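You operate a simulated robot arm through the tools that you are given. There is no shell and no other tool.

You are at the controls of a simulated two-armed robot. One attempt, no reset.

JOB
Put the plain yellow card on the top of the cream bench. Open the middle blue drawer, fetch the orange dripper from the planter end of the long bench and set it in the inside of the middle blue drawer, then shut the drawer. Pick up the speckled blue card with one hand, pass it to the other hand and put it in the inside of the grey flood tray. Fetch the black planter and set it on top of the orange box. Put the orange tape roll on the high shelf. Press the reset button two times. Fetch the teal folded cloth from the inside of the green flood tray and set it on the grey bench beside the small tub. Do these in any order. Set down upright: orange dripper.
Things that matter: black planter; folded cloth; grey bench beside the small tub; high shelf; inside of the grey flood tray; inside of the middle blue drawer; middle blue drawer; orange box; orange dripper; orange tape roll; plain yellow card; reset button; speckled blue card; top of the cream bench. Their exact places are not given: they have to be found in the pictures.

It is judged by the outcome, as a careful person would: the job done as asked, and still so three seconds after it is handed in. It fails if anything else is knocked over, pushed out of place, dropped, spilled or broken. Flat cloth is picked up by pressing the open fingertips on it (5 to 10 N) and closing them slowly along it; thin cloth reads only 2 to 8 mm in the jaws.

ROBOT AND FRAMES
Two 7-joint arms with fingered hands on one trunk, on a base that moves. Base frame: it is fixed to the floor where the robot stands at the start and does not move with it; the origin is under the middle of the robot, x ahead of it, y to its left, z up. Readings come in mm, rad, newtons and seconds.
The left shoulder is at the start at [200, 135, 770], the right one opposite. Each reaches about 885 mm from its shoulder. Places, roughly: black planter [-4250, 0, 750]; folded cloth [-2000, -4250, 750]; grey bench beside the small tub (18x16 cm) [-2380, -2080, 780]; high shelf (16x57 cm) [-4340, -4160, 1620]; inside of the grey flood tray [-1100, -4000, 800]; inside of the middle blue drawer [3800, -4500, 700]; middle blue drawer [3800, -4400, 700]; orange box [-1500, -1750, 750]; orange dripper [-250, -3750, 750]; orange tape roll (8x8x4 cm) [-4400, -3700, 800]; plain yellow card (10x3x16 cm) [-500, -3400, 900]; reset button [-4600, -3300, 1300]; speckled blue card (10x3x16 cm) [-1000, -3500, 1000]; top of the cream bench [2400, -2700, 800]. Payload 4 kg a hand.
Tool frame (each hand has its own): the origin (TCP) lies between the finger pads and is the grasp point; the fingertips stand 25 mm ahead of it; z points along the fingers, y is the line along which they close. The gripper opens to 88 mm; its body begins 29 mm behind the TCP. The gripper is a hand of 4 fingers: y runs from the thumb to the fingers, the wrist lies at [-13, -106, -174] in the tool frame, and closing takes about 1.5 s.
Orientation is that of the tool frame in the base frame, as [roll, pitch, yaw] about the fixed x, y, z axes, in that order (R = Rz(yaw) Ry(pitch) Rx(roll)). With the fingers straight down and the wrist toward the robot, the tool's x, y and z point along [0, 1, 0], [1, 0, 0] and [0, 0, -1] of the base frame.

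CONTROLS
- The arms move only by the tool play_rows. It takes "left_motion", "right_motion" or both (then of equal length, played together; a hand with none holds still); each is a list of rows, each an object (a shift or turn left out is 0, a gripper value left out holds the last) with "travel": the shift along the base's x, y, z in units of 200 mm (1.0 is 200 mm), a list of three; "rotation": the turn, a rotation vector about the base's x, y, z in units of 45 degrees (1.0 is 45 degrees), a list of three; "fingers": the gripper command, from -1 (shut) to 1 (fully open), values between in proportion. In form: [{"travel": [tx, ty, tz], "rotation": [rx, ry, rz], "fingers": fingers}, ...]. A call has 1 to 20 rows; each row is the pose to reach, as a shift and turn from the pose commanded when the call began. A call with a number of a shift or a turn outside -1 to 1 is refused whole. Rows are played at 5 a second. More than 50 mm and 0.15 rad between two rows, or a gripper value outside its range, and nothing of the call is played. Where a pose cannot be reached the arm comes as near as it can. A force on the tool above 40 N (or 10 N above the force at the start of the call, whichever is more), or a blocked arm, ends the call early, and 0.2 s more pass. The fingers move at their own pace (about 153 mm/s each) and stop on an object; they squeeze with about 29 N. The grip force told is the motor's: it shows also when the fingers shut on nothing. Time passes only in rows, and 0.2 s behind the last, so rows that repeat a pose let the fingers close. The reply holds the time, the measured pose of the TCP, the force on the tool along the base axes, the opening and the grip force, in the units named above and with some noise, with the torque about the TCP (base axes, N m) and any sound that the robot's microphone picked up.
- Cameras (640 x 400 px; columns grow to the right, rows downward): "scene" is now at [144, 4.8, 1379.1]; the picture's right is [0.08, -1.00, 0.00], its down [-0.66, -0.05, -0.75] and it looks along [0.75, 0.06, -0.66] (base axes); focal length 260 px, centre (320, 200). "left" rides on the left gripper at [-64, -83, -98] in its tool frame; the picture's right is [-0.62, -0.37, 0.69], its down [0.71, -0.63, 0.30] and it looks along [0.32, 0.68, 0.65] (tool axes); focal length 265 px, centre (320, 200). "right" rides on the right gripper at [64, -83, -98] in its tool frame; the picture's right is [-0.62, 0.37, -0.69], its down [-0.71, -0.63, 0.30] and it looks along [-0.32, 0.68, 0.65] (tool axes); focal length 265 px, centre (320, 200).
- capture(camera): a new picture of that camera. No time passes.
- slide_trunk(by): slides the trunk up (or, below 0, down) by that many mm; the arms and the scene camera ride with it, the base frame stays. It gives what a move gives, with no picture.
- roll_base(legs): drives the robot by 1 to 6 legs, each [ahead, left, turn to the left] in mm, mm and rad, along the robot's own axes; the way and the turn of a leg run together, so that a leg with both is an arc; at most 1500 mm and 3.142 rad a leg. The arms and the cameras ride along, it lands a little off, and it stops where it bumps. It gives what a move gives.
- set_grasp(shape, hand): the hand has 4 fingers and takes this shape, open, in about a second: jaw (thumb against the fingers, like two jaws); tri (thumb and two fingers); tip (a fingertip pinch); poke (one finger out to press); point (the index stretched); flat (the hand flat); cup (the hand cupped); fist (a fist). The gripper value then closes the fingers along that shape, each until it touches; the sizes above hold for jaw. It gives what a move gives, with no picture.
- pan_tilt(pan, tilt): turns the head with the scene camera to pan (to the left, within 1.693 rad either way) and tilt (down, from -0.506 to 1.204), counted from straight ahead of the robot. It gives what a move gives.
- point_at(camera, pixels): for up to 12 pixels [column, row] of the newest picture of that camera ("zoom" is the newest enlarged one), the place [x, y, z] in the base frame of the surface seen there, good to about 3 mm. No time passes.
- enlarge(camera, box): a new picture of the part [left, top, right, bottom] of that camera's present view, enlarged. No time passes.
- sign_off(): hands the job in; it is judged then, once.

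Leave the grippers open and the arms clear of the work at the hand-in unless told otherwise.

The tools are called after "Emit:" by a JSON object that holds its "method" and its "body". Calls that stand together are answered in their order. play_rows: Moves the arms, as the interface text tells. Its arguments: {"type":"object","properties":{"left_motion":{"type":"array"},"right_motion":{"type":"array"}},"required":[]} The other tools are called the same way: slide_trunk (by) moves the trunk up or down; set_grasp (shape, hand) gives the hand a shape; roll_base (legs) drives the base; pan_tilt (pan, tilt) turns the head that bears the scene camera; capture (camera) takes a picture; point_at (camera, pixels) gives the place of the surface under pixels of a picture; enlarge (camera, box) takes an enlarged picture of a part of a camera's view; sign_off () hands the job in.

At the start:

```text
clock: 0.0
left_tcp_pos: [573.9, 276.6, 1084.6]
left_orientation: [-3.141, -0.002, 1.572]
left_force: [-0.3, 0.5, 0.5]
left_moment: [0.0, -0.03, 0.0]
left_width: 87.6
left_grasp_force: 0.0
left_shape: jaw
right_tcp_pos: [577.9, -269.3, 1102.6]
right_orientation: [3.14, 0.002, 1.57]
right_force: [0.4, 0.2, 0.8]
right_moment: [-0.01, 0.0, 0.0]
right_width: 87.4
right_grasp_force: 0.0
right_shape: jaw
trunk travel left (down, up): [-375.0, 395.0]
robot x, y, heading: [0.1, -0.6, -0.002]
head pan, tilt (commanded): [0.082, 0.721]
```

scene: 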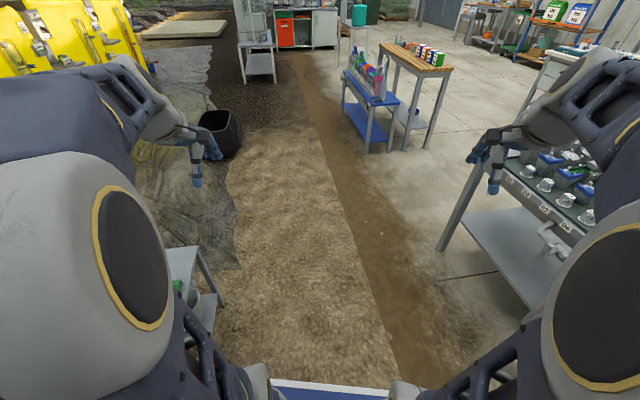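
right: 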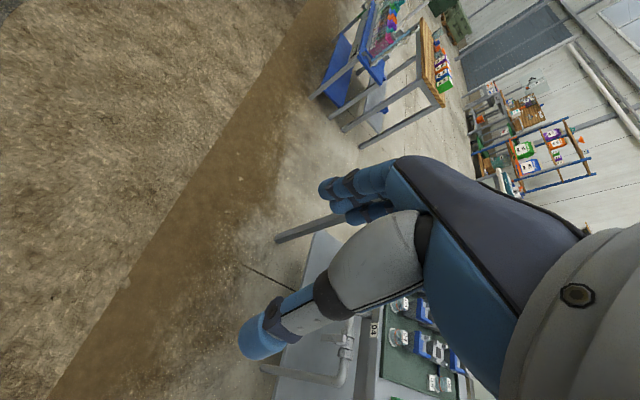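
left: 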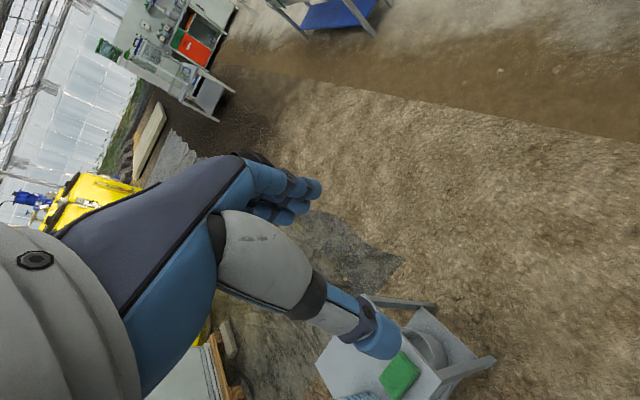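

I see an open room with benches ahead and to the right. I'll first look around with the head, starting to the right.

Emit:
{"method": "pan_tilt", "body": {"pan": -1.2, "tilt": 0.4}}

```text
clock: 1.5
left_tcp_pos: [573.8, 278.1, 1085.1]
left_orientation: [3.14, 0.0, 1.571]
left_force: [-0.7, 0.2, 0.7]
left_moment: [0.01, -0.02, -0.01]
left_width: 87.5
left_grasp_force: 0.1
left_shape: jaw
right_tcp_pos: [577.5, -270.2, 1101.9]
right_orientation: [-3.141, 0.0, 1.572]
right_force: [0.5, 0.3, 0.7]
right_moment: [0.01, 0.0, -0.02]
right_width: 87.3
right_grasp_force: 0.1
right_shape: jaw
trunk travel left (down, up): [-375.0, 395.0]
robot x, y, heading: [0.5, -2.2, 0.001]
head pan, tilt (commanded): [-1.201, 0.4]
```

Now I take a picture to the right.

Emit:
{"method": "capture", "body": {"camera": "scene"}}

```text
taken
```

scene: 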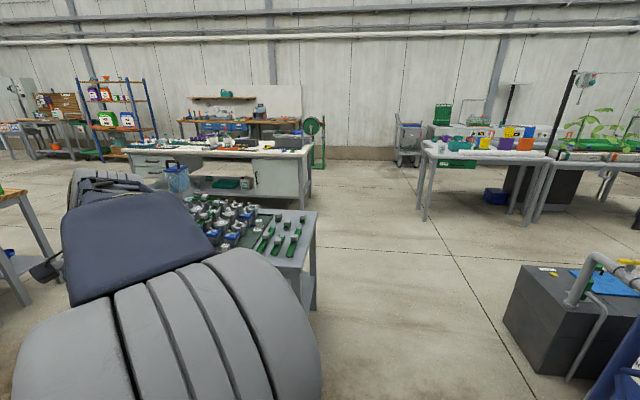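

I see the cream bench, the long bench with coloured things further right. I'll pan further right.

Emit:
{"method": "pan_tilt", "body": {"pan": -1.69, "tilt": 0.4}}

Emit:
{"method": "capture", "body": {"camera": "scene"}}

```text
clock: 2.4
left_tcp_pos: [573.9, 276.9, 1085.7]
left_orientation: [-3.141, 0.001, 1.572]
left_force: [0.7, -0.2, 0.6]
left_moment: [0.01, -0.02, 0.06]
left_width: 87.6
left_grasp_force: 0.0
left_shape: jaw
right_tcp_pos: [577.9, -269.2, 1101.7]
right_orientation: [-3.142, -0.001, 1.571]
right_force: [0.0, -0.3, -1.0]
right_moment: [0.0, -0.03, -0.01]
right_width: 87.4
right_grasp_force: 0.1
right_shape: jaw
trunk travel left (down, up): [-375.0, 395.0]
robot x, y, heading: [-2.0, -1.7, -0.001]
head pan, tilt (commanded): [-1.689, 0.4]
```

```text
taken
```

scene: 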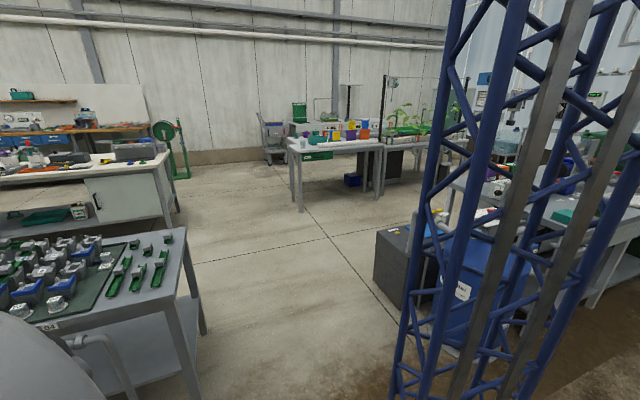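

I see a blue lattice column close on the right, a dark tank, and the long bench. I'll measure several places.

Emit:
{"method": "point_at", "body": {"camera": "scene", "pixels": [[400, 380], [430, 240], [500, 30], [380, 240], [300, 145], [380, 145], [170, 165], [185, 230], [200, 390], [330, 250], [320, 137], [560, 370]]}}

```text
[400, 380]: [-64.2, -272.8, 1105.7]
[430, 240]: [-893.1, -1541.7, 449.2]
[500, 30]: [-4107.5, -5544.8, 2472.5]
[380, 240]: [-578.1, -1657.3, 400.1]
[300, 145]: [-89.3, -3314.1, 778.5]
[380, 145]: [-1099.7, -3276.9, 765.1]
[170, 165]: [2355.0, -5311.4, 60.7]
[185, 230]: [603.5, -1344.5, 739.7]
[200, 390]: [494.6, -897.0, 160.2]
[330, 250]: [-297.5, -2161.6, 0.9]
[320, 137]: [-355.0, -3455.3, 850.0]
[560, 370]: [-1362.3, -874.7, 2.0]
```

The lattice at [-64, -273] is near the body; I'll look at the left and ahead before driving.

Emit:
{"method": "pan_tilt", "body": {"pan": 1.69, "tilt": 0.6}}

Emit:
{"method": "capture", "body": {"camera": "scene"}}

Emit:
{"method": "pan_tilt", "body": {"pan": 0.8, "tilt": 0.7}}

Emit:
{"method": "capture", "body": {"camera": "scene"}}

Emit:
{"method": "pan_tilt", "body": {"pan": 0.0, "tilt": 0.3}}

Emit:
{"method": "capture", "body": {"camera": "scene"}}

```text
clock: 5.2
left_tcp_pos: [573.7, 276.6, 1085.8]
left_orientation: [-3.141, 0.0, 1.571]
left_force: [0.2, 0.5, -0.2]
left_moment: [0.0, 0.01, 0.02]
left_width: 87.3
left_grasp_force: 0.1
left_shape: jaw
right_tcp_pos: [576.9, -269.5, 1102.9]
right_orientation: [-3.141, -0.001, 1.572]
right_force: [-0.5, 0.1, -0.1]
right_moment: [0.02, -0.01, -0.01]
right_width: 87.3
right_grasp_force: 0.0
right_shape: jaw
trunk travel left (down, up): [-375.0, 395.0]
robot x, y, heading: [1.1, -0.5, 0.002]
head pan, tilt (commanded): [1.689, 0.6]
```

```text
taken
```

scene: 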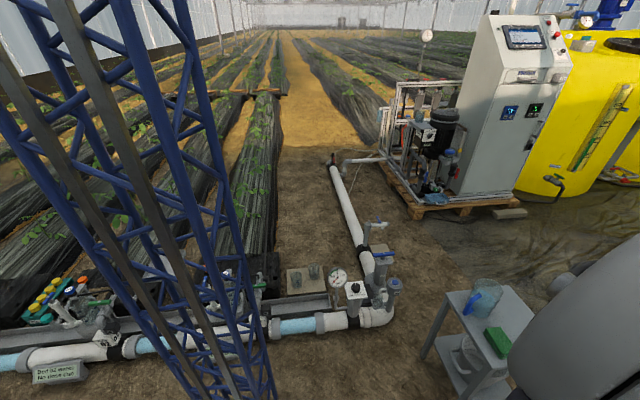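

```text
clock: 6.4
left_tcp_pos: [574.9, 277.5, 1086.3]
left_orientation: [3.141, 0.0, 1.571]
left_force: [0.1, 0.4, 0.9]
left_moment: [-0.03, 0.0, -0.01]
left_width: 87.6
left_grasp_force: 0.1
left_shape: jaw
right_tcp_pos: [576.8, -269.4, 1102.7]
right_orientation: [3.142, 0.0, 1.572]
right_force: [-1.1, -0.8, 0.0]
right_moment: [-0.03, 0.01, -0.01]
right_width: 87.3
right_grasp_force: 0.1
right_shape: jaw
trunk travel left (down, up): [-375.0, 395.0]
robot x, y, heading: [-0.6, 0.0, 0.002]
head pan, tilt (commanded): [0.799, 0.7]
```

```text
taken
```

scene: 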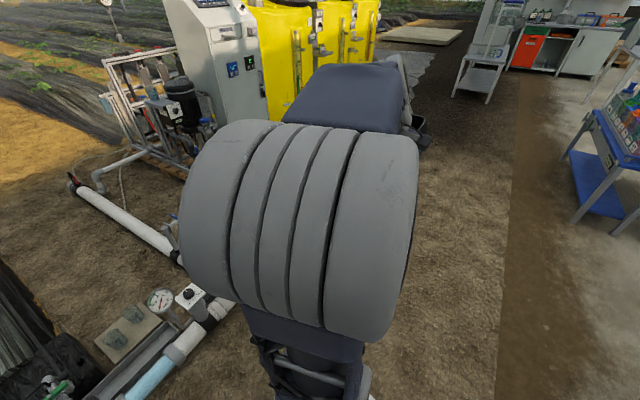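

```text
clock: 7.6
left_tcp_pos: [573.7, 276.6, 1085.4]
left_orientation: [3.141, 0.002, 1.571]
left_force: [0.1, 1.1, -0.4]
left_moment: [0.0, 0.03, 0.02]
left_width: 87.5
left_grasp_force: 0.1
left_shape: jaw
right_tcp_pos: [577.0, -270.5, 1102.1]
right_orientation: [-3.141, -0.001, 1.57]
right_force: [0.4, -0.9, 0.4]
right_moment: [0.01, -0.01, 0.04]
right_width: 87.7
right_grasp_force: 0.1
right_shape: jaw
trunk travel left (down, up): [-375.0, 395.0]
robot x, y, heading: [-1.7, -5.8, -0.001]
head pan, tilt (commanded): [0.0, 0.3]
```

```text
taken
```

scene: 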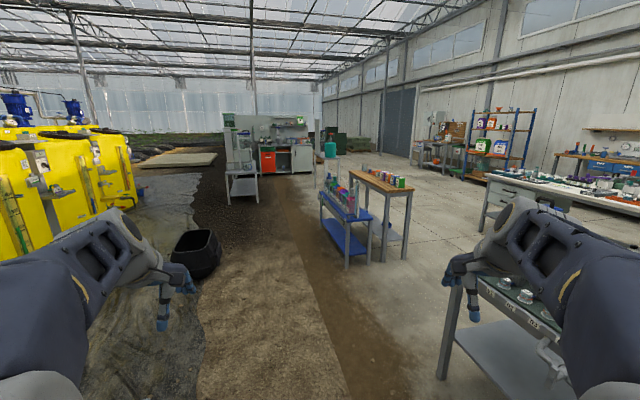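

The lattice is the robot's own mast (it's on both sides). The nearest bench is outside the sweep of the arms (about 650 mm), so I turn right in place by 90 degrees.

Emit:
{"method": "roll_base", "body": {"legs": [[0, 0, -1.5708]]}}

Emit:
{"method": "pan_tilt", "body": {"pan": 0.0, "tilt": 0.35}}

Emit:
{"method": "capture", "body": {"camera": "scene"}}

Emit:
{"method": "pan_tilt", "body": {"pan": -1.1, "tilt": 0.4}}

Emit:
{"method": "capture", "body": {"camera": "scene"}}

```text
clock: 11.8
left_tcp_pos: [274.5, -574.8, 1085.5]
left_orientation: [3.14, 0.001, -0.006]
left_force: [-0.4, 0.1, -0.2]
left_moment: [-0.02, 0.01, 0.01]
left_width: 87.5
left_grasp_force: 0.1
left_shape: jaw
right_tcp_pos: [-272.9, -577.7, 1100.9]
right_orientation: [-3.141, 0.001, -0.005]
right_force: [0.1, -0.3, -0.4]
right_moment: [-0.03, 0.0, -0.01]
right_width: 87.4
right_grasp_force: 0.1
right_shape: jaw
trunk travel left (down, up): [-375.0, 395.0]
robot x, y, heading: [3.3, 0.5, -1.577]
head pan, tilt (commanded): [0.0, 0.3]
```

```text
clock: 12.4
left_tcp_pos: [273.3, -575.3, 1086.7]
left_orientation: [-3.141, 0.0, -0.006]
left_force: [0.7, 0.0, 0.3]
left_moment: [0.02, -0.05, 0.01]
left_width: 87.7
left_grasp_force: 0.1
left_shape: jaw
right_tcp_pos: [-271.7, -576.8, 1102.9]
right_orientation: [3.141, 0.0, -0.005]
right_force: [-0.6, 0.0, -0.5]
right_moment: [0.0, 0.02, 0.0]
right_width: 87.4
right_grasp_force: 0.1
right_shape: jaw
trunk travel left (down, up): [-375.0, 395.0]
robot x, y, heading: [-2.3, 0.4, -1.577]
head pan, tilt (commanded): [0.0, 0.351]
```

```text
taken
```

scene: 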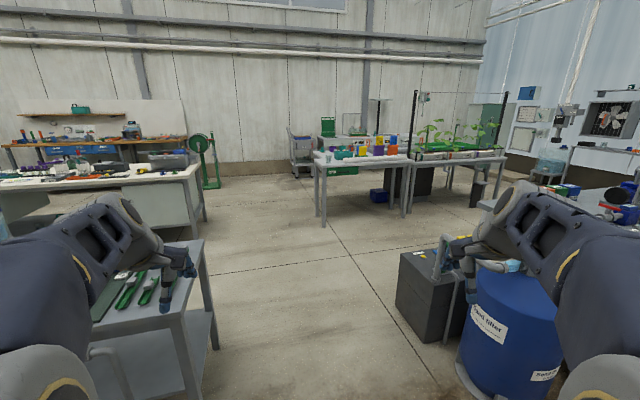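

```text
clock: 13.8
left_tcp_pos: [274.0, -574.7, 1085.5]
left_orientation: [-3.139, 0.0, -0.005]
left_force: [0.3, 0.6, 0.0]
left_moment: [-0.02, 0.01, -0.02]
left_width: 88.0
left_grasp_force: 0.2
left_shape: jaw
right_tcp_pos: [-271.6, -575.5, 1102.4]
right_orientation: [-3.141, 0.0, -0.006]
right_force: [-0.6, 0.4, 0.3]
right_moment: [-0.01, 0.02, -0.02]
right_width: 87.5
right_grasp_force: 0.1
right_shape: jaw
trunk travel left (down, up): [-375.0, 395.0]
robot x, y, heading: [-4.7, -1.5, -1.576]
head pan, tilt (commanded): [-1.1, 0.4]
```

```text
taken
```

scene: 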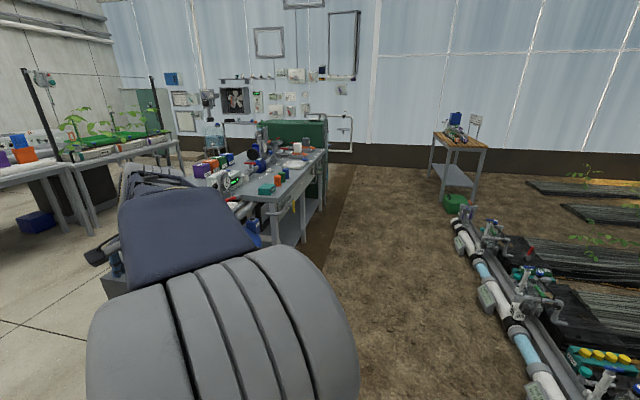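

Let me look ahead again and enlarge the long bench region.

Emit:
{"method": "pan_tilt", "body": {"pan": -0.3, "tilt": 0.35}}

Emit:
{"method": "enlarge", "body": {"camera": "scene", "box": [180, 100, 420, 250]}}

Emit:
{"method": "enlarge", "body": {"camera": "scene", "box": [400, 100, 640, 250]}}

```text
clock: 14.9
left_tcp_pos: [273.4, -573.8, 1085.0]
left_orientation: [-3.141, 0.0, -0.004]
left_force: [-0.1, 0.4, -0.4]
left_moment: [0.03, 0.01, -0.01]
left_width: 87.6
left_grasp_force: 0.0
left_shape: jaw
right_tcp_pos: [-272.1, -576.4, 1102.0]
right_orientation: [-3.141, 0.0, -0.004]
right_force: [0.6, -0.8, 0.7]
right_moment: [0.01, 0.01, 0.02]
right_width: 87.5
right_grasp_force: 0.1
right_shape: jaw
trunk travel left (down, up): [-375.0, 395.0]
robot x, y, heading: [-2.4, -1.9, -1.577]
head pan, tilt (commanded): [-0.3, 0.351]
```

```text
2.67 times, centred on (300, 175) of scene
```

zoom: 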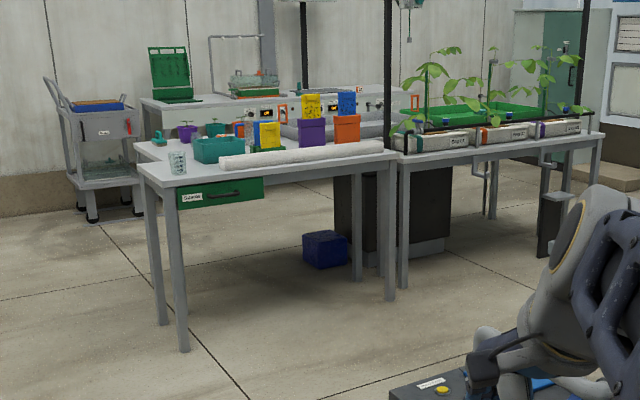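

```text
2.67 times, centred on (520, 175) of scene
```

zoom: 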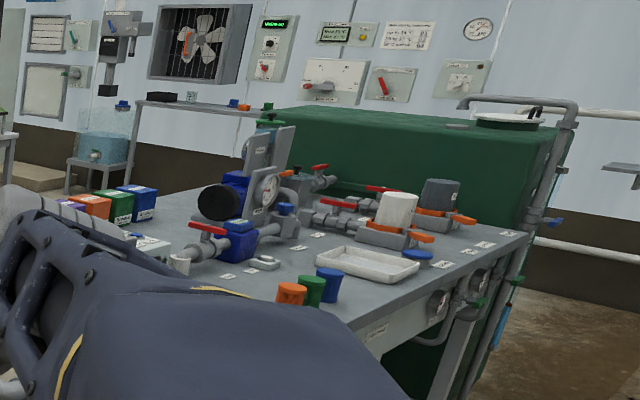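

The long bench with cards and drippers lies ahead. The way along x about -50 is free between the tray bench (x > 450) and the tank (x < -550). I drive ahead 1400 mm.

Emit:
{"method": "roll_base", "body": {"legs": [[1400, -50, 0]]}}

Emit:
{"method": "pan_tilt", "body": {"pan": -0.2, "tilt": 0.4}}

Emit:
{"method": "capture", "body": {"camera": "scene"}}

```text
clock: 21.9
left_tcp_pos: [174.1, -1998.1, 1084.4]
left_orientation: [3.141, 0.001, -0.036]
left_force: [-0.1, 0.1, 0.7]
left_moment: [-0.01, 0.07, -0.02]
left_width: 87.6
left_grasp_force: 0.1
left_shape: jaw
right_tcp_pos: [-368.5, -1981.6, 1102.4]
right_orientation: [3.141, -0.001, -0.038]
right_force: [-0.2, 0.1, 0.1]
right_moment: [0.0, -0.01, -0.01]
right_width: 87.5
right_grasp_force: 0.0
right_shape: jaw
trunk travel left (down, up): [-375.0, 395.0]
robot x, y, heading: [-78.3, -1410.6, -1.612]
head pan, tilt (commanded): [-0.3, 0.351]
```

```text
clock: 22.6
left_tcp_pos: [176.3, -1999.3, 1086.2]
left_orientation: [3.14, 0.0, -0.038]
left_force: [-0.8, 0.7, 0.1]
left_moment: [0.0, 0.01, 0.01]
left_width: 87.4
left_grasp_force: 0.0
left_shape: jaw
right_tcp_pos: [-369.5, -1981.6, 1102.2]
right_orientation: [3.141, -0.001, -0.039]
right_force: [-0.7, -0.8, 0.1]
right_moment: [-0.03, 0.03, -0.02]
right_width: 87.7
right_grasp_force: 0.1
right_shape: jaw
trunk travel left (down, up): [-375.0, 395.0]
robot x, y, heading: [-77.9, -1418.6, -1.604]
head pan, tilt (commanded): [-0.201, 0.4]
```

```text
taken
```

scene: 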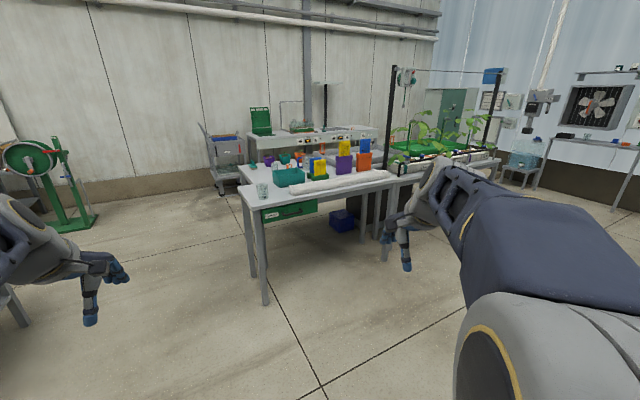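

I zoom in on the long bench.

Emit:
{"method": "enlarge", "body": {"camera": "scene", "box": [230, 120, 390, 220]}}

Emit:
{"method": "point_at", "body": {"camera": "zoom", "pixels": [[355, 205], [456, 115], [515, 125], [530, 170], [455, 180], [240, 230], [130, 285], [140, 180], [60, 300], [340, 160]]}}

```text
4.00 times, centred on (310, 170) of scene
```

zoom: 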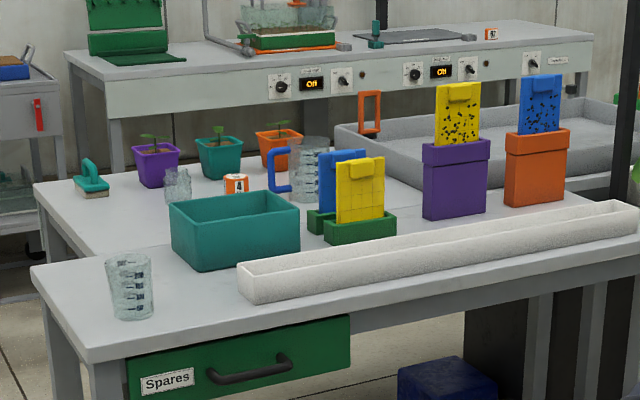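

```text
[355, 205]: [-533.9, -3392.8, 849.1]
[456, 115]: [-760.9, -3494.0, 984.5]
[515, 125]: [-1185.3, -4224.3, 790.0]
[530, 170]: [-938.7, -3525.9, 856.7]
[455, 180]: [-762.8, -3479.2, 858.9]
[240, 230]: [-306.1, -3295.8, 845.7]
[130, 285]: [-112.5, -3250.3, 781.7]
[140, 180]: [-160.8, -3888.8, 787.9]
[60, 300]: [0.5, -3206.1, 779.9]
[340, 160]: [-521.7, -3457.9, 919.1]
```

I see the speckled blue card in the orange box (zoom 540,105), plain yellow card in the green stand (360,190). I drive nearer: ahead 900, then right 500.

Emit:
{"method": "roll_base", "body": {"legs": [[1000, 0, 0.03], [0, -500, 0]]}}

Emit:
{"method": "pan_tilt", "body": {"pan": 0.0, "tilt": 0.5}}

Emit:
{"method": "capture", "body": {"camera": "scene"}}

```text
clock: 30.4
left_tcp_pos: [-345.8, -2995.2, 1086.6]
left_orientation: [-3.141, -0.001, -0.018]
left_force: [-0.2, -0.5, -0.3]
left_moment: [-0.01, 0.0, -0.01]
left_width: 87.7
left_grasp_force: 0.1
left_shape: jaw
right_tcp_pos: [-892.5, -2989.7, 1102.5]
right_orientation: [3.141, -0.002, -0.018]
right_force: [-0.6, 0.1, -0.1]
right_moment: [-0.01, 0.01, -0.06]
right_width: 87.2
right_grasp_force: 0.1
right_shape: jaw
trunk travel left (down, up): [-375.0, 395.0]
robot x, y, heading: [-614.2, -2415.6, -1.589]
head pan, tilt (commanded): [-0.201, 0.4]
```

```text
clock: 31.1
left_tcp_pos: [-347.3, -2995.5, 1084.2]
left_orientation: [3.141, -0.001, -0.018]
left_force: [0.8, -0.5, 1.1]
left_moment: [0.01, -0.01, 0.02]
left_width: 87.5
left_grasp_force: 0.1
left_shape: jaw
right_tcp_pos: [-891.8, -2990.0, 1101.8]
right_orientation: [-3.14, 0.0, -0.018]
right_force: [0.5, -0.3, 1.0]
right_moment: [-0.02, 0.0, 0.02]
right_width: 87.5
right_grasp_force: 0.1
right_shape: jaw
trunk travel left (down, up): [-375.0, 395.0]
robot x, y, heading: [-611.0, -2415.4, -1.59]
head pan, tilt (commanded): [0.0, 0.499]
```

```text
taken
```

scene: 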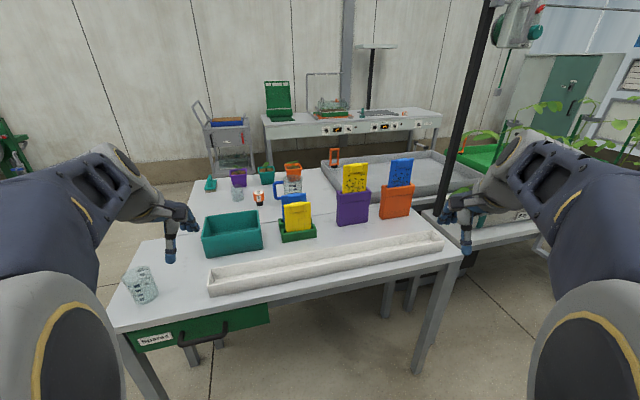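

Emit:
{"method": "enlarge", "body": {"camera": "scene", "box": [180, 120, 500, 320]}}

Emit:
{"method": "point_at", "body": {"camera": "scene", "pixels": [[120, 295], [457, 257], [300, 290], [258, 198], [292, 172], [334, 157], [237, 195], [210, 184], [332, 170], [410, 150], [470, 190], [400, 190]]}}

```text
2.00 times, centred on (340, 220) of scene
```

zoom: 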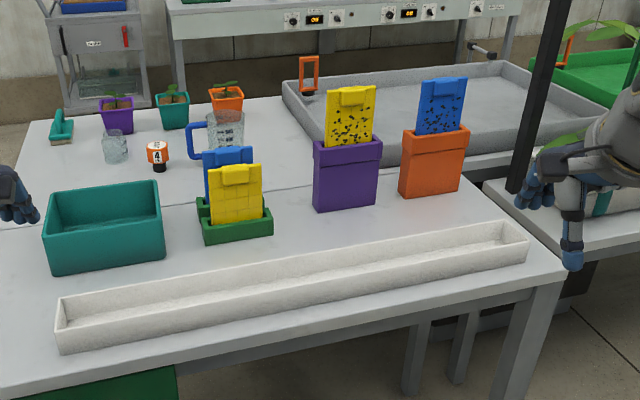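

```text
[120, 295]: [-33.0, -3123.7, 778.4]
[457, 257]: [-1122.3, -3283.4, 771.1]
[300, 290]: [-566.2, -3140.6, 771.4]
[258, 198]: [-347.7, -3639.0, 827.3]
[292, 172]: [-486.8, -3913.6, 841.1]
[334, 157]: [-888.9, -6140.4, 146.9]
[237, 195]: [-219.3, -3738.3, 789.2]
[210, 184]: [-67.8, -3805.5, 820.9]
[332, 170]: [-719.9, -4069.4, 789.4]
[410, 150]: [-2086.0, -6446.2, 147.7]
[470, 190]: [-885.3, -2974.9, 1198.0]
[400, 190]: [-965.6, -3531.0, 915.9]
```

The orange dripper is the orange-capped item with "4" at zoom (158,152). I measure the grey tray and the ground behind.

Emit:
{"method": "point_at", "body": {"camera": "zoom", "pixels": [[288, 90], [318, 128], [470, 150], [600, 115], [500, 68], [430, 115], [250, 105], [20, 130], [470, 20], [180, 70], [390, 70], [490, 130]]}}

Emit:
{"method": "pan_tilt", "body": {"pan": -0.6, "tilt": 0.5}}

Emit:
{"method": "capture", "body": {"camera": "scene"}}

```text
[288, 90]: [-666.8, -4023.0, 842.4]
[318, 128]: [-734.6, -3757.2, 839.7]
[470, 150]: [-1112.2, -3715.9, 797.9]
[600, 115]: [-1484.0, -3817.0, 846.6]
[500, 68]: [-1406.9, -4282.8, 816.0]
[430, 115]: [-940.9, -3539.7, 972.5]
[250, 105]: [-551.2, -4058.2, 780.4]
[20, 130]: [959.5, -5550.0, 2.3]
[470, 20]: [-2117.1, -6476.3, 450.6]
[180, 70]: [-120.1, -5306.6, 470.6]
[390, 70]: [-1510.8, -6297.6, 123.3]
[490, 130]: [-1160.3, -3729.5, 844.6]
```

```text
clock: 32.1
left_tcp_pos: [-345.1, -2996.7, 1086.3]
left_orientation: [3.141, 0.0, -0.018]
left_force: [0.7, -1.0, 0.3]
left_moment: [0.01, 0.02, -0.02]
left_width: 87.7
left_grasp_force: 0.2
left_shape: jaw
right_tcp_pos: [-893.4, -2988.9, 1102.2]
right_orientation: [-3.141, 0.0, -0.018]
right_force: [-0.1, 0.0, 0.4]
right_moment: [0.0, 0.02, -0.01]
right_width: 87.7
right_grasp_force: 0.1
right_shape: jaw
trunk travel left (down, up): [-375.0, 395.0]
robot x, y, heading: [-608.5, -2417.0, -1.594]
head pan, tilt (commanded): [-0.6, 0.499]
```

```text
taken
```

scene: 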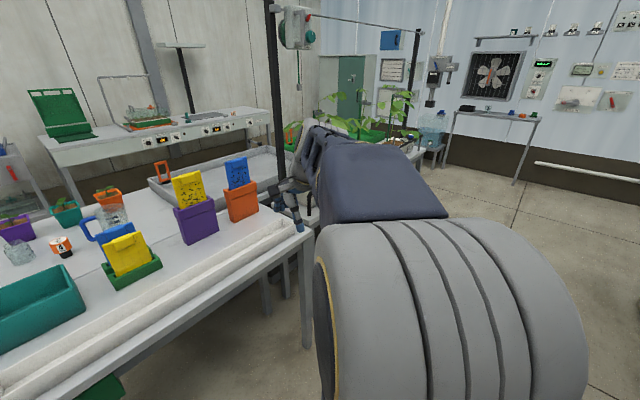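

The grey tray spans x -670…-1490, y -3720…-4290, rim z 845. I check the robot's own footprint by looking straight down in front.

Emit:
{"method": "pan_tilt", "body": {"pan": 0.0, "tilt": 1.2}}

Emit:
{"method": "capture", "body": {"camera": "scene"}}

Emit:
{"method": "point_at", "body": {"camera": "scene", "pixels": [[320, 200], [320, 300], [320, 350], [320, 390], [200, 390], [440, 390], [280, 330], [360, 330]]}}

```text
clock: 33.2
left_tcp_pos: [-345.8, -2996.0, 1085.4]
left_orientation: [-3.141, 0.0, -0.018]
left_force: [-0.1, 0.2, -0.9]
left_moment: [0.01, -0.02, 0.01]
left_width: 87.9
left_grasp_force: 0.0
left_shape: jaw
right_tcp_pos: [-892.9, -2989.7, 1101.6]
right_orientation: [3.141, 0.0, -0.017]
right_force: [-1.0, 0.5, 0.2]
right_moment: [0.02, 0.0, 0.05]
right_width: 87.7
right_grasp_force: 0.0
right_shape: jaw
trunk travel left (down, up): [-375.0, 395.0]
robot x, y, heading: [-615.3, -2418.1, -1.591]
head pan, tilt (commanded): [0.0, 1.201]
```

```text
taken
```

scene: 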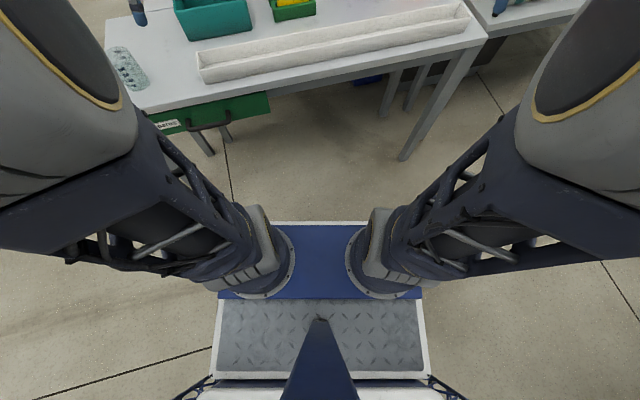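

```text
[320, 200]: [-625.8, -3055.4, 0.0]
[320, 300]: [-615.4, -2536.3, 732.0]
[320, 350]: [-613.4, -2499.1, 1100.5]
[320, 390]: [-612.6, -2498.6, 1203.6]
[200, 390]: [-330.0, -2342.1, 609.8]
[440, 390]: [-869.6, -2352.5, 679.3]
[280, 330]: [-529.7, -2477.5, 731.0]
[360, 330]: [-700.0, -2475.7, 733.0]
```

Emit:
{"method": "point_at", "body": {"camera": "scene", "pixels": [[320, 224], [320, 221], [320, 217], [222, 340], [216, 340], [428, 320], [320, 232], [221, 224]]}}

```text
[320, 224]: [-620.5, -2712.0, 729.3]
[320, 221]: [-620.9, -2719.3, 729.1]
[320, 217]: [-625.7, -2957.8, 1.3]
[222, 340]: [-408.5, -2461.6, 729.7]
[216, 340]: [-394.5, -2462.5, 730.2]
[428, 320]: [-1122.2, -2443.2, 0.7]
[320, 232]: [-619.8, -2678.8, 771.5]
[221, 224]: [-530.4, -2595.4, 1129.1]
```

The platform reaches 300 mm ahead of the centre at z 730. I measure the table's front edge from this picture.

Emit:
{"method": "point_at", "body": {"camera": "scene", "pixels": [[150, 108], [240, 92], [320, 74], [400, 57], [480, 38], [330, 30], [200, 125], [465, 60]]}}

```text
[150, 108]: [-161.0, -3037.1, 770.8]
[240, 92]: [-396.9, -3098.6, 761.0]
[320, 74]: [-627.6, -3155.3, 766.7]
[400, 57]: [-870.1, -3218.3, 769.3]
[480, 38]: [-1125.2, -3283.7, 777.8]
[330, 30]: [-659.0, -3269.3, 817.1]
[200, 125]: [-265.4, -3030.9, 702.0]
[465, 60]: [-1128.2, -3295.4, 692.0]
```

The bench is turned about 14° relative to the base: its depth direction is about (0.248, -0.969). I turn left 0.27 rad to face it squarely, then move right 500 mm and look again.

Emit:
{"method": "roll_base", "body": {"legs": [[0, 0, 0.27], [0, -480, 0]]}}

Emit:
{"method": "pan_tilt", "body": {"pan": 0.0, "tilt": 0.6}}

Emit:
{"method": "capture", "body": {"camera": "scene"}}

```text
clock: 37.0
left_tcp_pos: [-666.9, -3023.6, 1085.9]
left_orientation: [3.141, 0.001, 0.249]
left_force: [-0.5, -0.6, -0.3]
left_moment: [0.02, -0.01, 0.0]
left_width: 87.9
left_grasp_force: 0.0
left_shape: jaw
right_tcp_pos: [-1194.7, -3160.9, 1102.0]
right_orientation: [3.141, -0.002, 0.248]
right_force: [0.5, 0.1, -1.2]
right_moment: [0.02, -0.02, -0.03]
right_width: 87.5
right_grasp_force: 0.0
right_shape: jaw
trunk travel left (down, up): [-375.0, 395.0]
robot x, y, heading: [-1075.1, -2536.0, -1.322]
head pan, tilt (commanded): [0.0, 1.201]
```

```text
clock: 38.0
left_tcp_pos: [-667.0, -3022.6, 1086.2]
left_orientation: [3.141, 0.0, 0.251]
left_force: [1.2, 0.6, 0.2]
left_moment: [-0.03, 0.03, 0.02]
left_width: 87.6
left_grasp_force: 0.1
left_shape: jaw
right_tcp_pos: [-1195.4, -3161.4, 1101.6]
right_orientation: [-3.141, 0.001, 0.248]
right_force: [0.0, -0.7, -0.9]
right_moment: [0.01, 0.02, 0.01]
right_width: 87.7
right_grasp_force: 0.0
right_shape: jaw
trunk travel left (down, up): [-375.0, 395.0]
robot x, y, heading: [-1072.5, -2536.7, -1.324]
head pan, tilt (commanded): [0.0, 0.6]
```

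```text
taken
```

scene: 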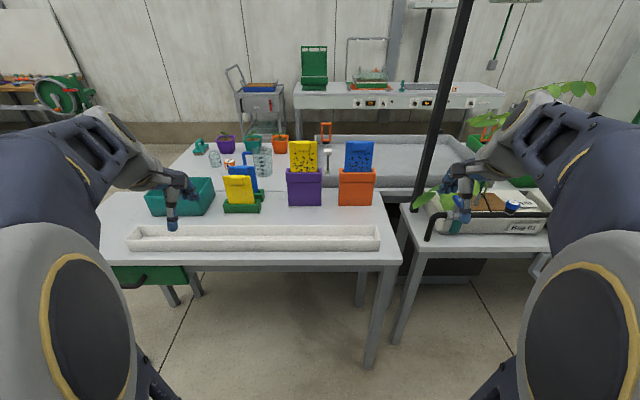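

Now squared up. I measure the black post, the plants near the right hand, cards, and tray.

Emit:
{"method": "point_at", "body": {"camera": "scene", "pixels": [[430, 150], [446, 90], [426, 198], [418, 205], [360, 150], [357, 175], [357, 195], [400, 262], [303, 150], [328, 135], [440, 232], [240, 190]]}}

Emit:
{"method": "enlarge", "body": {"camera": "scene", "box": [180, 110, 500, 310]}}

```text
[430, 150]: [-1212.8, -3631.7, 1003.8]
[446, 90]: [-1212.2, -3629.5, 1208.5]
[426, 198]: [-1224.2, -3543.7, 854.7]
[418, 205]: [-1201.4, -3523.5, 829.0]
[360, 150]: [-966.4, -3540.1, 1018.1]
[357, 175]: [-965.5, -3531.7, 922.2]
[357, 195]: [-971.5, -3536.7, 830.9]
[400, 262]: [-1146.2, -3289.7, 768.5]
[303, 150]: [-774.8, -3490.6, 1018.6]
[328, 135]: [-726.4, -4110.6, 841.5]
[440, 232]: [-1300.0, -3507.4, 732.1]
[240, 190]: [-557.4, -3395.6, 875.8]
```

```text
2.00 times, centred on (340, 210) of scene
```

zoom: 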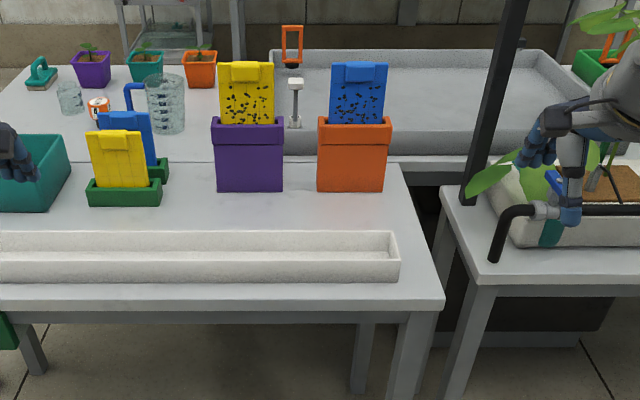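

The post stands at [-1212, -3631]; the right hand must stay clear of it. I pull the right hand inward and back, and raise the trunk by 150 mm before driving closer.

Emit:
{"method": "play_rows", "body": {"right_motion": [{"travel": [0.12, 0.16, 0]}, {"travel": [0.25, 0.32, 0]}, {"travel": [0.38, 0.48, 0]}, {"travel": [0.5, 0.64, 0]}, {"travel": [0.5, 0.64, 0]}]}}

Emit:
{"method": "slide_trunk", "body": {"by": 150}}

Emit:
{"method": "roll_base", "body": {"legs": [[0, -110, 0], [350, 0, 0]]}}

Emit:
{"method": "capture", "body": {"camera": "scene"}}

```text
clock: 39.1
left_tcp_pos: [-666.4, -3023.1, 1085.5]
left_orientation: [-3.141, 0.001, 0.249]
left_force: [0.8, -0.3, -0.1]
left_moment: [0.03, 0.0, 0.0]
left_width: 87.7
left_grasp_force: 0.0
left_shape: jaw
right_tcp_pos: [-1097.6, -3034.9, 1101.2]
right_orientation: [3.141, 0.0, 0.248]
right_force: [0.4, 0.6, 0.2]
right_moment: [0.0, 0.0, 0.01]
right_width: 87.7
right_grasp_force: 0.0
right_shape: jaw
trunk travel left (down, up): [-375.0, 395.0]
robot x, y, heading: [-1073.0, -2535.3, -1.319]
head pan, tilt (commanded): [0.0, 0.6]
```

```text
clock: 40.9
left_tcp_pos: [-666.1, -3022.5, 1234.1]
left_orientation: [-3.14, 0.0, 0.248]
left_force: [0.7, -0.4, -0.9]
left_moment: [-0.02, 0.01, 0.0]
left_width: 87.3
left_grasp_force: 0.0
left_shape: jaw
right_tcp_pos: [-1096.2, -3034.7, 1251.3]
right_orientation: [-3.142, -0.001, 0.246]
right_force: [0.1, -0.1, -0.2]
right_moment: [0.0, -0.01, 0.02]
right_width: 87.7
right_grasp_force: 0.1
right_shape: jaw
trunk travel left (down, up): [-525.0, 245.0]
robot x, y, heading: [-1074.2, -2536.1, -1.319]
head pan, tilt (commanded): [0.0, 0.6]
```

```text
clock: 44.0
left_tcp_pos: [-685.8, -3397.8, 1236.7]
left_orientation: [-3.141, -0.001, 0.243]
left_force: [-0.4, -0.1, -0.3]
left_moment: [0.0, 0.0, 0.01]
left_width: 87.8
left_grasp_force: 0.2
left_shape: jaw
right_tcp_pos: [-1115.9, -3407.2, 1251.0]
right_orientation: [-3.141, 0.0, 0.242]
right_force: [-0.2, 0.0, -0.5]
right_moment: [-0.04, 0.02, 0.01]
right_width: 87.6
right_grasp_force: 0.0
right_shape: jaw
trunk travel left (down, up): [-525.0, 245.0]
robot x, y, heading: [-1097.6, -2905.7, -1.326]
head pan, tilt (commanded): [0.0, 0.6]
```

```text
taken
```

scene: 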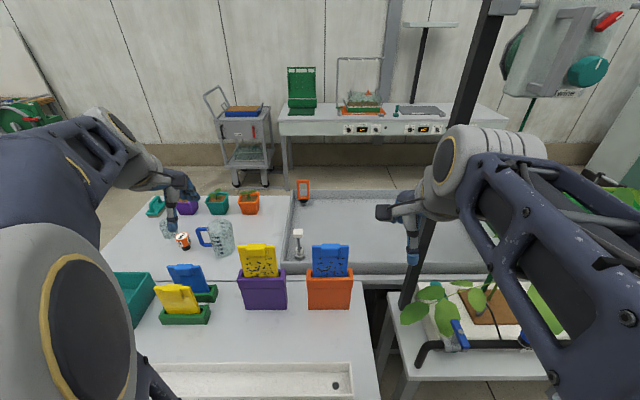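

Now close. I measure the blue card clip precisely in an enlarged view.

Emit:
{"method": "enlarge", "body": {"camera": "scene", "box": [230, 220, 390, 320]}}

Emit:
{"method": "point_at", "body": {"camera": "zoom", "pixels": [[328, 112], [472, 112], [342, 102], [460, 102], [400, 107], [400, 140], [330, 190], [470, 190], [400, 205], [400, 235], [490, 220], [312, 220]]}}

```text
4.00 times, centred on (310, 270) of scene
```

zoom: 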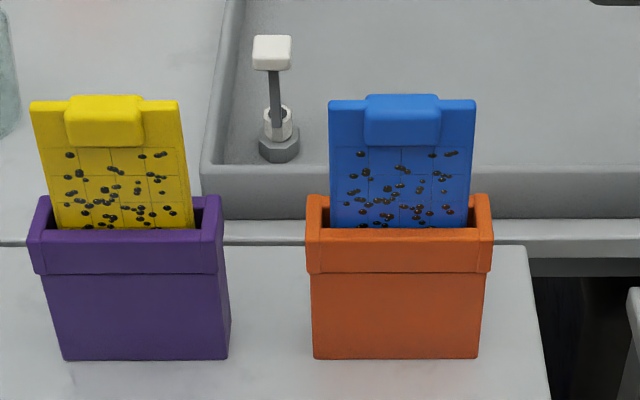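

```text
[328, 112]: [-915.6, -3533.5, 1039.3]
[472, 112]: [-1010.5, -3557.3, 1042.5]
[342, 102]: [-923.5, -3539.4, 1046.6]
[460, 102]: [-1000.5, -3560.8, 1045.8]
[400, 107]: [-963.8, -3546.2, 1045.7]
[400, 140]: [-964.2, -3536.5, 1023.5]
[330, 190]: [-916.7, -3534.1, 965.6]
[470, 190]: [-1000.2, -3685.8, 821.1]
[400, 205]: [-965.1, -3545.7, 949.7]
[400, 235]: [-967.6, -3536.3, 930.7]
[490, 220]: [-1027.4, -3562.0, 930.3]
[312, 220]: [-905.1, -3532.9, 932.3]
```

The blue card's top is at z 1047, centre about [-961.5, -3551], clip ~30 mm thick, card aligned with the bench. I move the right hand above it first.

Emit:
{"method": "play_rows", "body": {"right_motion": [{"travel": [0.154, -0.144, 0], "fingers": 1}, {"travel": [0.309, -0.288, 0]}, {"travel": [0.463, -0.432, 0]}, {"travel": [0.618, -0.576, 0]}, {"travel": [0.772, -0.72, 0]}, {"travel": [0.772, -0.72, -0.2]}, {"travel": [0.772, -0.72, -0.4]}, {"travel": [0.772, -0.72, -0.4]}]}}

Emit:
{"method": "capture", "body": {"camera": "right"}}

Emit:
{"method": "enlarge", "body": {"camera": "scene", "box": [230, 200, 390, 300]}}

```text
clock: 45.8
left_tcp_pos: [-685.5, -3397.3, 1235.5]
left_orientation: [3.141, 0.0, 0.246]
left_force: [-0.2, -0.3, -0.9]
left_moment: [-0.02, -0.01, 0.01]
left_width: 87.8
left_grasp_force: 0.1
left_shape: jaw
right_tcp_pos: [-964.2, -3549.7, 1170.4]
right_orientation: [-3.141, -0.001, 0.246]
right_force: [0.3, -0.8, 0.6]
right_moment: [0.03, 0.02, 0.0]
right_width: 87.6
right_grasp_force: 0.0
right_shape: jaw
trunk travel left (down, up): [-525.0, 245.0]
robot x, y, heading: [-1094.4, -2911.1, -1.328]
head pan, tilt (commanded): [0.0, 0.6]
```

```text
taken
```

right: 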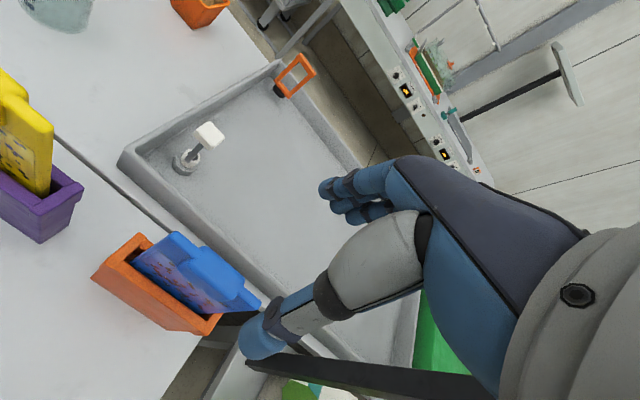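

```text
4.00 times, centred on (310, 250) of scene
```

zoom: 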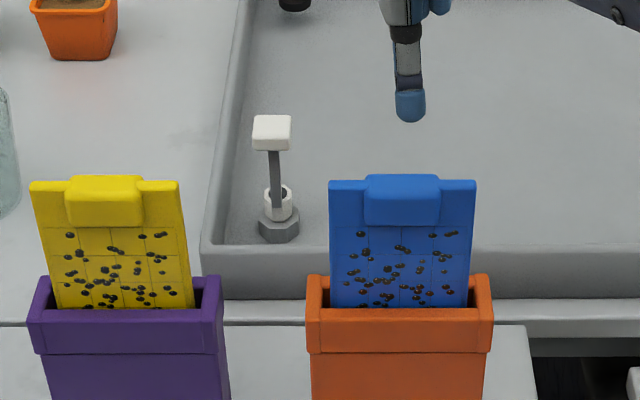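

The hand is aligned over the clip. I lower to z 1028 and close the fingers.

Emit:
{"method": "play_rows", "body": {"right_motion": [{"travel": [0.01, -0.005, -0.2], "fingers": 1}, {"travel": [0.01, -0.005, -0.4]}, {"travel": [0.01, -0.005, -0.55]}, {"travel": [0.01, -0.005, -0.65]}, {"travel": [0.01, -0.005, -0.71]}, {"travel": [0.01, -0.005, -0.71]}]}}

Emit:
{"method": "enlarge", "body": {"camera": "scene", "box": [230, 200, 390, 300]}}

Emit:
{"method": "capture", "body": {"camera": "right"}}

```text
clock: 47.2
left_tcp_pos: [-686.7, -3397.8, 1235.6]
left_orientation: [-3.14, -0.001, 0.246]
left_force: [0.3, 0.1, -0.4]
left_moment: [0.05, 0.01, 0.0]
left_width: 87.6
left_grasp_force: 0.0
left_shape: jaw
right_tcp_pos: [-961.3, -3551.8, 1029.7]
right_orientation: [-3.14, 0.0, 0.244]
right_force: [0.3, -0.2, -0.9]
right_moment: [0.0, -0.01, -0.01]
right_width: 87.9
right_grasp_force: 0.0
right_shape: jaw
trunk travel left (down, up): [-525.0, 245.0]
robot x, y, heading: [-1097.1, -2908.2, -1.323]
head pan, tilt (commanded): [0.0, 0.6]
```

```text
4.00 times, centred on (310, 250) of scene
```

zoom: 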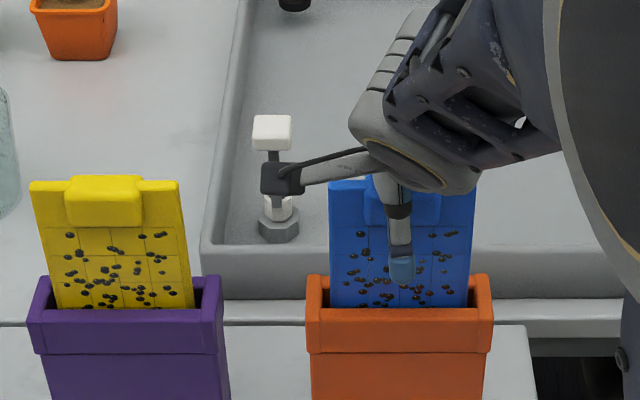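

```text
taken
```

right: 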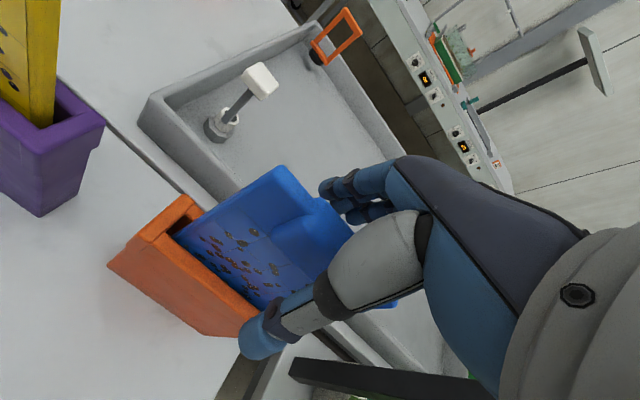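

The clip is between thumb and fingers. I close the fingers.

Emit:
{"method": "play_rows", "body": {"right_motion": [{"fingers": 0.3}, {"fingers": -0.2}, {"fingers": -0.6}, {"fingers": -1}, {"fingers": -1}, {"fingers": -1}, {"fingers": -1}, {"fingers": -1}, {"fingers": -1}]}}

Emit:
{"method": "enlarge", "body": {"camera": "scene", "box": [230, 200, 390, 300]}}

```text
clock: 49.2
left_tcp_pos: [-685.2, -3398.3, 1236.3]
left_orientation: [3.141, 0.001, 0.245]
left_force: [0.2, -0.8, -0.2]
left_moment: [-0.02, -0.03, -0.02]
left_width: 87.4
left_grasp_force: 0.1
left_shape: jaw
right_tcp_pos: [-961.9, -3551.9, 1029.7]
right_orientation: [-3.141, 0.001, 0.244]
right_force: [0.7, -1.5, -1.0]
right_moment: [-0.19, 0.0, 0.07]
right_width: 17.7
right_grasp_force: 29.0
right_shape: jaw
trunk travel left (down, up): [-525.0, 245.0]
robot x, y, heading: [-1094.9, -2907.7, -1.325]
head pan, tilt (commanded): [0.0, 0.6]
```

```text
4.00 times, centred on (310, 250) of scene
```

zoom: 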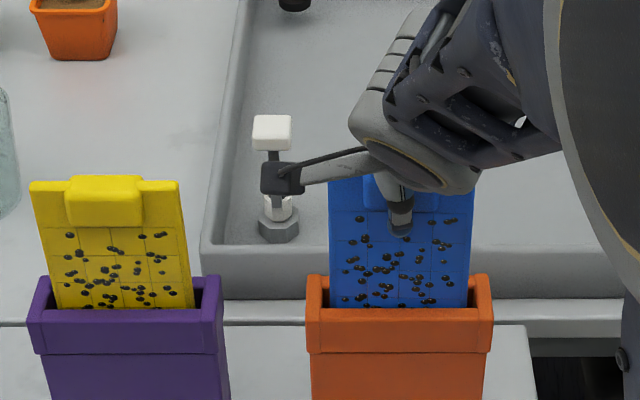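

Gripped (17.7 mm, 29 N). I lift straight up 200 mm.

Emit:
{"method": "play_rows", "body": {"right_motion": [{"travel": [0, 0, 0.1], "fingers": -1}, {"travel": [0, 0, 0.25]}, {"travel": [0, 0, 0.4]}, {"travel": [0, 0, 0.6]}, {"travel": [0, 0, 0.8]}, {"travel": [0, 0, 1.0]}, {"travel": [0, 0, 1.0]}]}}

Emit:
{"method": "play_rows", "body": {"right_motion": [{"travel": [-0.04, 0.162, 0.05], "fingers": -1}, {"travel": [-0.08, 0.324, 0.1]}, {"travel": [-0.12, 0.485, 0.15]}, {"travel": [-0.12, 0.485, 0.15]}]}}

Emit:
{"method": "capture", "body": {"camera": "scene"}}

```text
clock: 50.8
left_tcp_pos: [-686.3, -3397.3, 1236.2]
left_orientation: [3.141, 0.0, 0.244]
left_force: [-0.3, -0.1, 0.9]
left_moment: [0.01, 0.02, 0.01]
left_width: 87.6
left_grasp_force: 0.1
left_shape: jaw
right_tcp_pos: [-957.6, -3551.9, 1229.7]
right_orientation: [-3.14, -0.002, 0.244]
right_force: [0.0, 0.8, -1.1]
right_moment: [0.04, 0.02, 0.01]
right_width: 17.5
right_grasp_force: 29.3
right_shape: jaw
trunk travel left (down, up): [-525.0, 245.0]
robot x, y, heading: [-1091.6, -2912.6, -1.328]
head pan, tilt (commanded): [0.0, 0.6]
```

```text
clock: 51.8
left_tcp_pos: [-685.9, -3397.7, 1234.6]
left_orientation: [3.139, 0.0, 0.244]
left_force: [0.6, 0.2, -0.5]
left_moment: [0.01, 0.01, -0.01]
left_width: 87.7
left_grasp_force: 0.1
left_shape: jaw
right_tcp_pos: [-984.5, -3455.7, 1259.7]
right_orientation: [-3.141, -0.001, 0.245]
right_force: [0.2, -1.0, -1.1]
right_moment: [0.0, 0.05, 0.0]
right_width: 17.3
right_grasp_force: 29.0
right_shape: jaw
trunk travel left (down, up): [-525.0, 245.0]
robot x, y, heading: [-1092.4, -2909.4, -1.33]
head pan, tilt (commanded): [0.0, 0.6]
```

```text
taken
```

scene: 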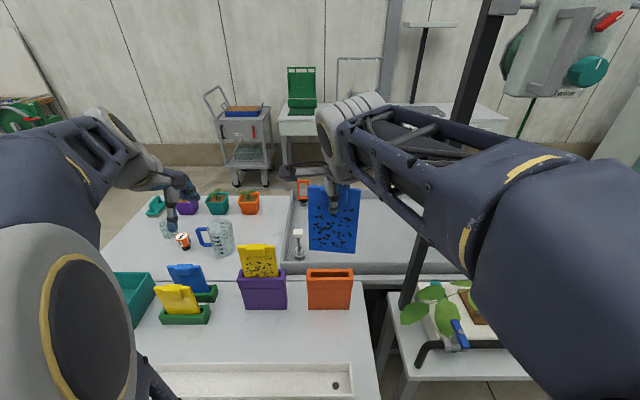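

The card hangs freely from the right hand. Now I turn the left hand so its fingers point right (−90° about the robot's forward axis), in two steps, moving to a spot left of the card.

Emit:
{"method": "play_rows", "body": {"left_motion": [{"travel": [-0.057, -0.007, -0.028], "rotation": [-0.04, 0.162, 0], "fingers": 1}, {"travel": [-0.114, -0.015, -0.056], "rotation": [-0.08, 0.324, 0]}, {"travel": [-0.171, -0.022, -0.085], "rotation": [-0.12, 0.485, 0]}, {"travel": [-0.228, -0.03, -0.113], "rotation": [-0.16, 0.647, 0]}, {"travel": [-0.285, -0.037, -0.141], "rotation": [-0.2, 0.809, 0]}, {"travel": [-0.342, -0.0445, -0.169], "rotation": [-0.2405, 0.9706, 0]}, {"travel": [-0.342, -0.0445, -0.169], "rotation": [-0.2405, 0.9706, 0]}]}}

Emit:
{"method": "play_rows", "body": {"left_motion": [{"travel": [-0.057, -0.007, -0.028], "rotation": [-0.04, 0.162, 0], "fingers": 1}, {"travel": [-0.114, -0.015, -0.056], "rotation": [-0.08, 0.324, 0]}, {"travel": [-0.171, -0.022, -0.085], "rotation": [-0.12, 0.485, 0]}, {"travel": [-0.228, -0.03, -0.113], "rotation": [-0.16, 0.647, 0]}, {"travel": [-0.285, -0.037, -0.141], "rotation": [-0.2, 0.809, 0]}, {"travel": [-0.342, -0.0445, -0.169], "rotation": [-0.2405, 0.9706, 0]}, {"travel": [-0.342, -0.0445, -0.169], "rotation": [-0.2405, 0.9706, 0]}]}}

Emit:
{"method": "capture", "body": {"camera": "scene"}}

Emit:
{"method": "capture", "body": {"camera": "left"}}

```text
clock: 53.4
left_tcp_pos: [-755.4, -3406.0, 1201.8]
left_orientation: [-3.14, 0.787, 0.245]
left_force: [0.1, -0.3, 1.4]
left_moment: [0.0, 0.01, 0.03]
left_width: 87.5
left_grasp_force: 0.0
left_shape: jaw
right_tcp_pos: [-985.4, -3455.5, 1260.2]
right_orientation: [3.14, 0.0, 0.244]
right_force: [0.7, -0.7, -0.6]
right_moment: [0.01, 0.0, 0.0]
right_width: 17.3
right_grasp_force: 29.6
right_shape: jaw
trunk travel left (down, up): [-525.0, 245.0]
robot x, y, heading: [-1093.6, -2906.2, -1.328]
head pan, tilt (commanded): [0.0, 0.6]
```

```text
clock: 55.0
left_tcp_pos: [-822.7, -3413.5, 1168.0]
left_orientation: [1.264, 1.57, -1.635]
left_force: [0.1, 0.3, 1.0]
left_moment: [0.01, -0.01, 0.02]
left_width: 87.7
left_grasp_force: 0.0
left_shape: jaw
right_tcp_pos: [-984.5, -3455.7, 1259.0]
right_orientation: [3.141, -0.001, 0.245]
right_force: [-0.2, 0.2, -0.1]
right_moment: [-0.02, 0.0, 0.03]
right_width: 17.5
right_grasp_force: 28.7
right_shape: jaw
trunk travel left (down, up): [-525.0, 245.0]
robot x, y, heading: [-1095.3, -2907.5, -1.329]
head pan, tilt (commanded): [0.0, 0.6]
```

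```text
taken
```

scene: 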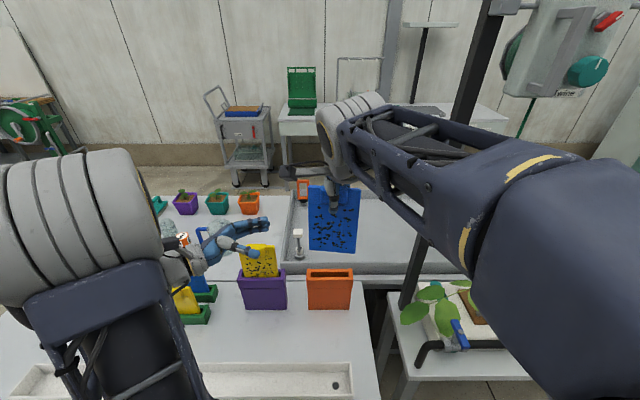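

```text
taken
```

left: 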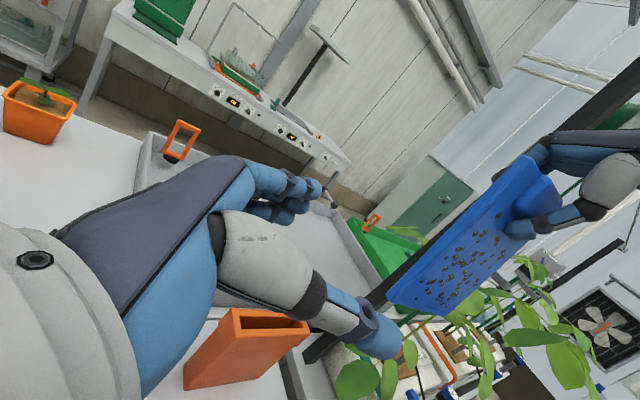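

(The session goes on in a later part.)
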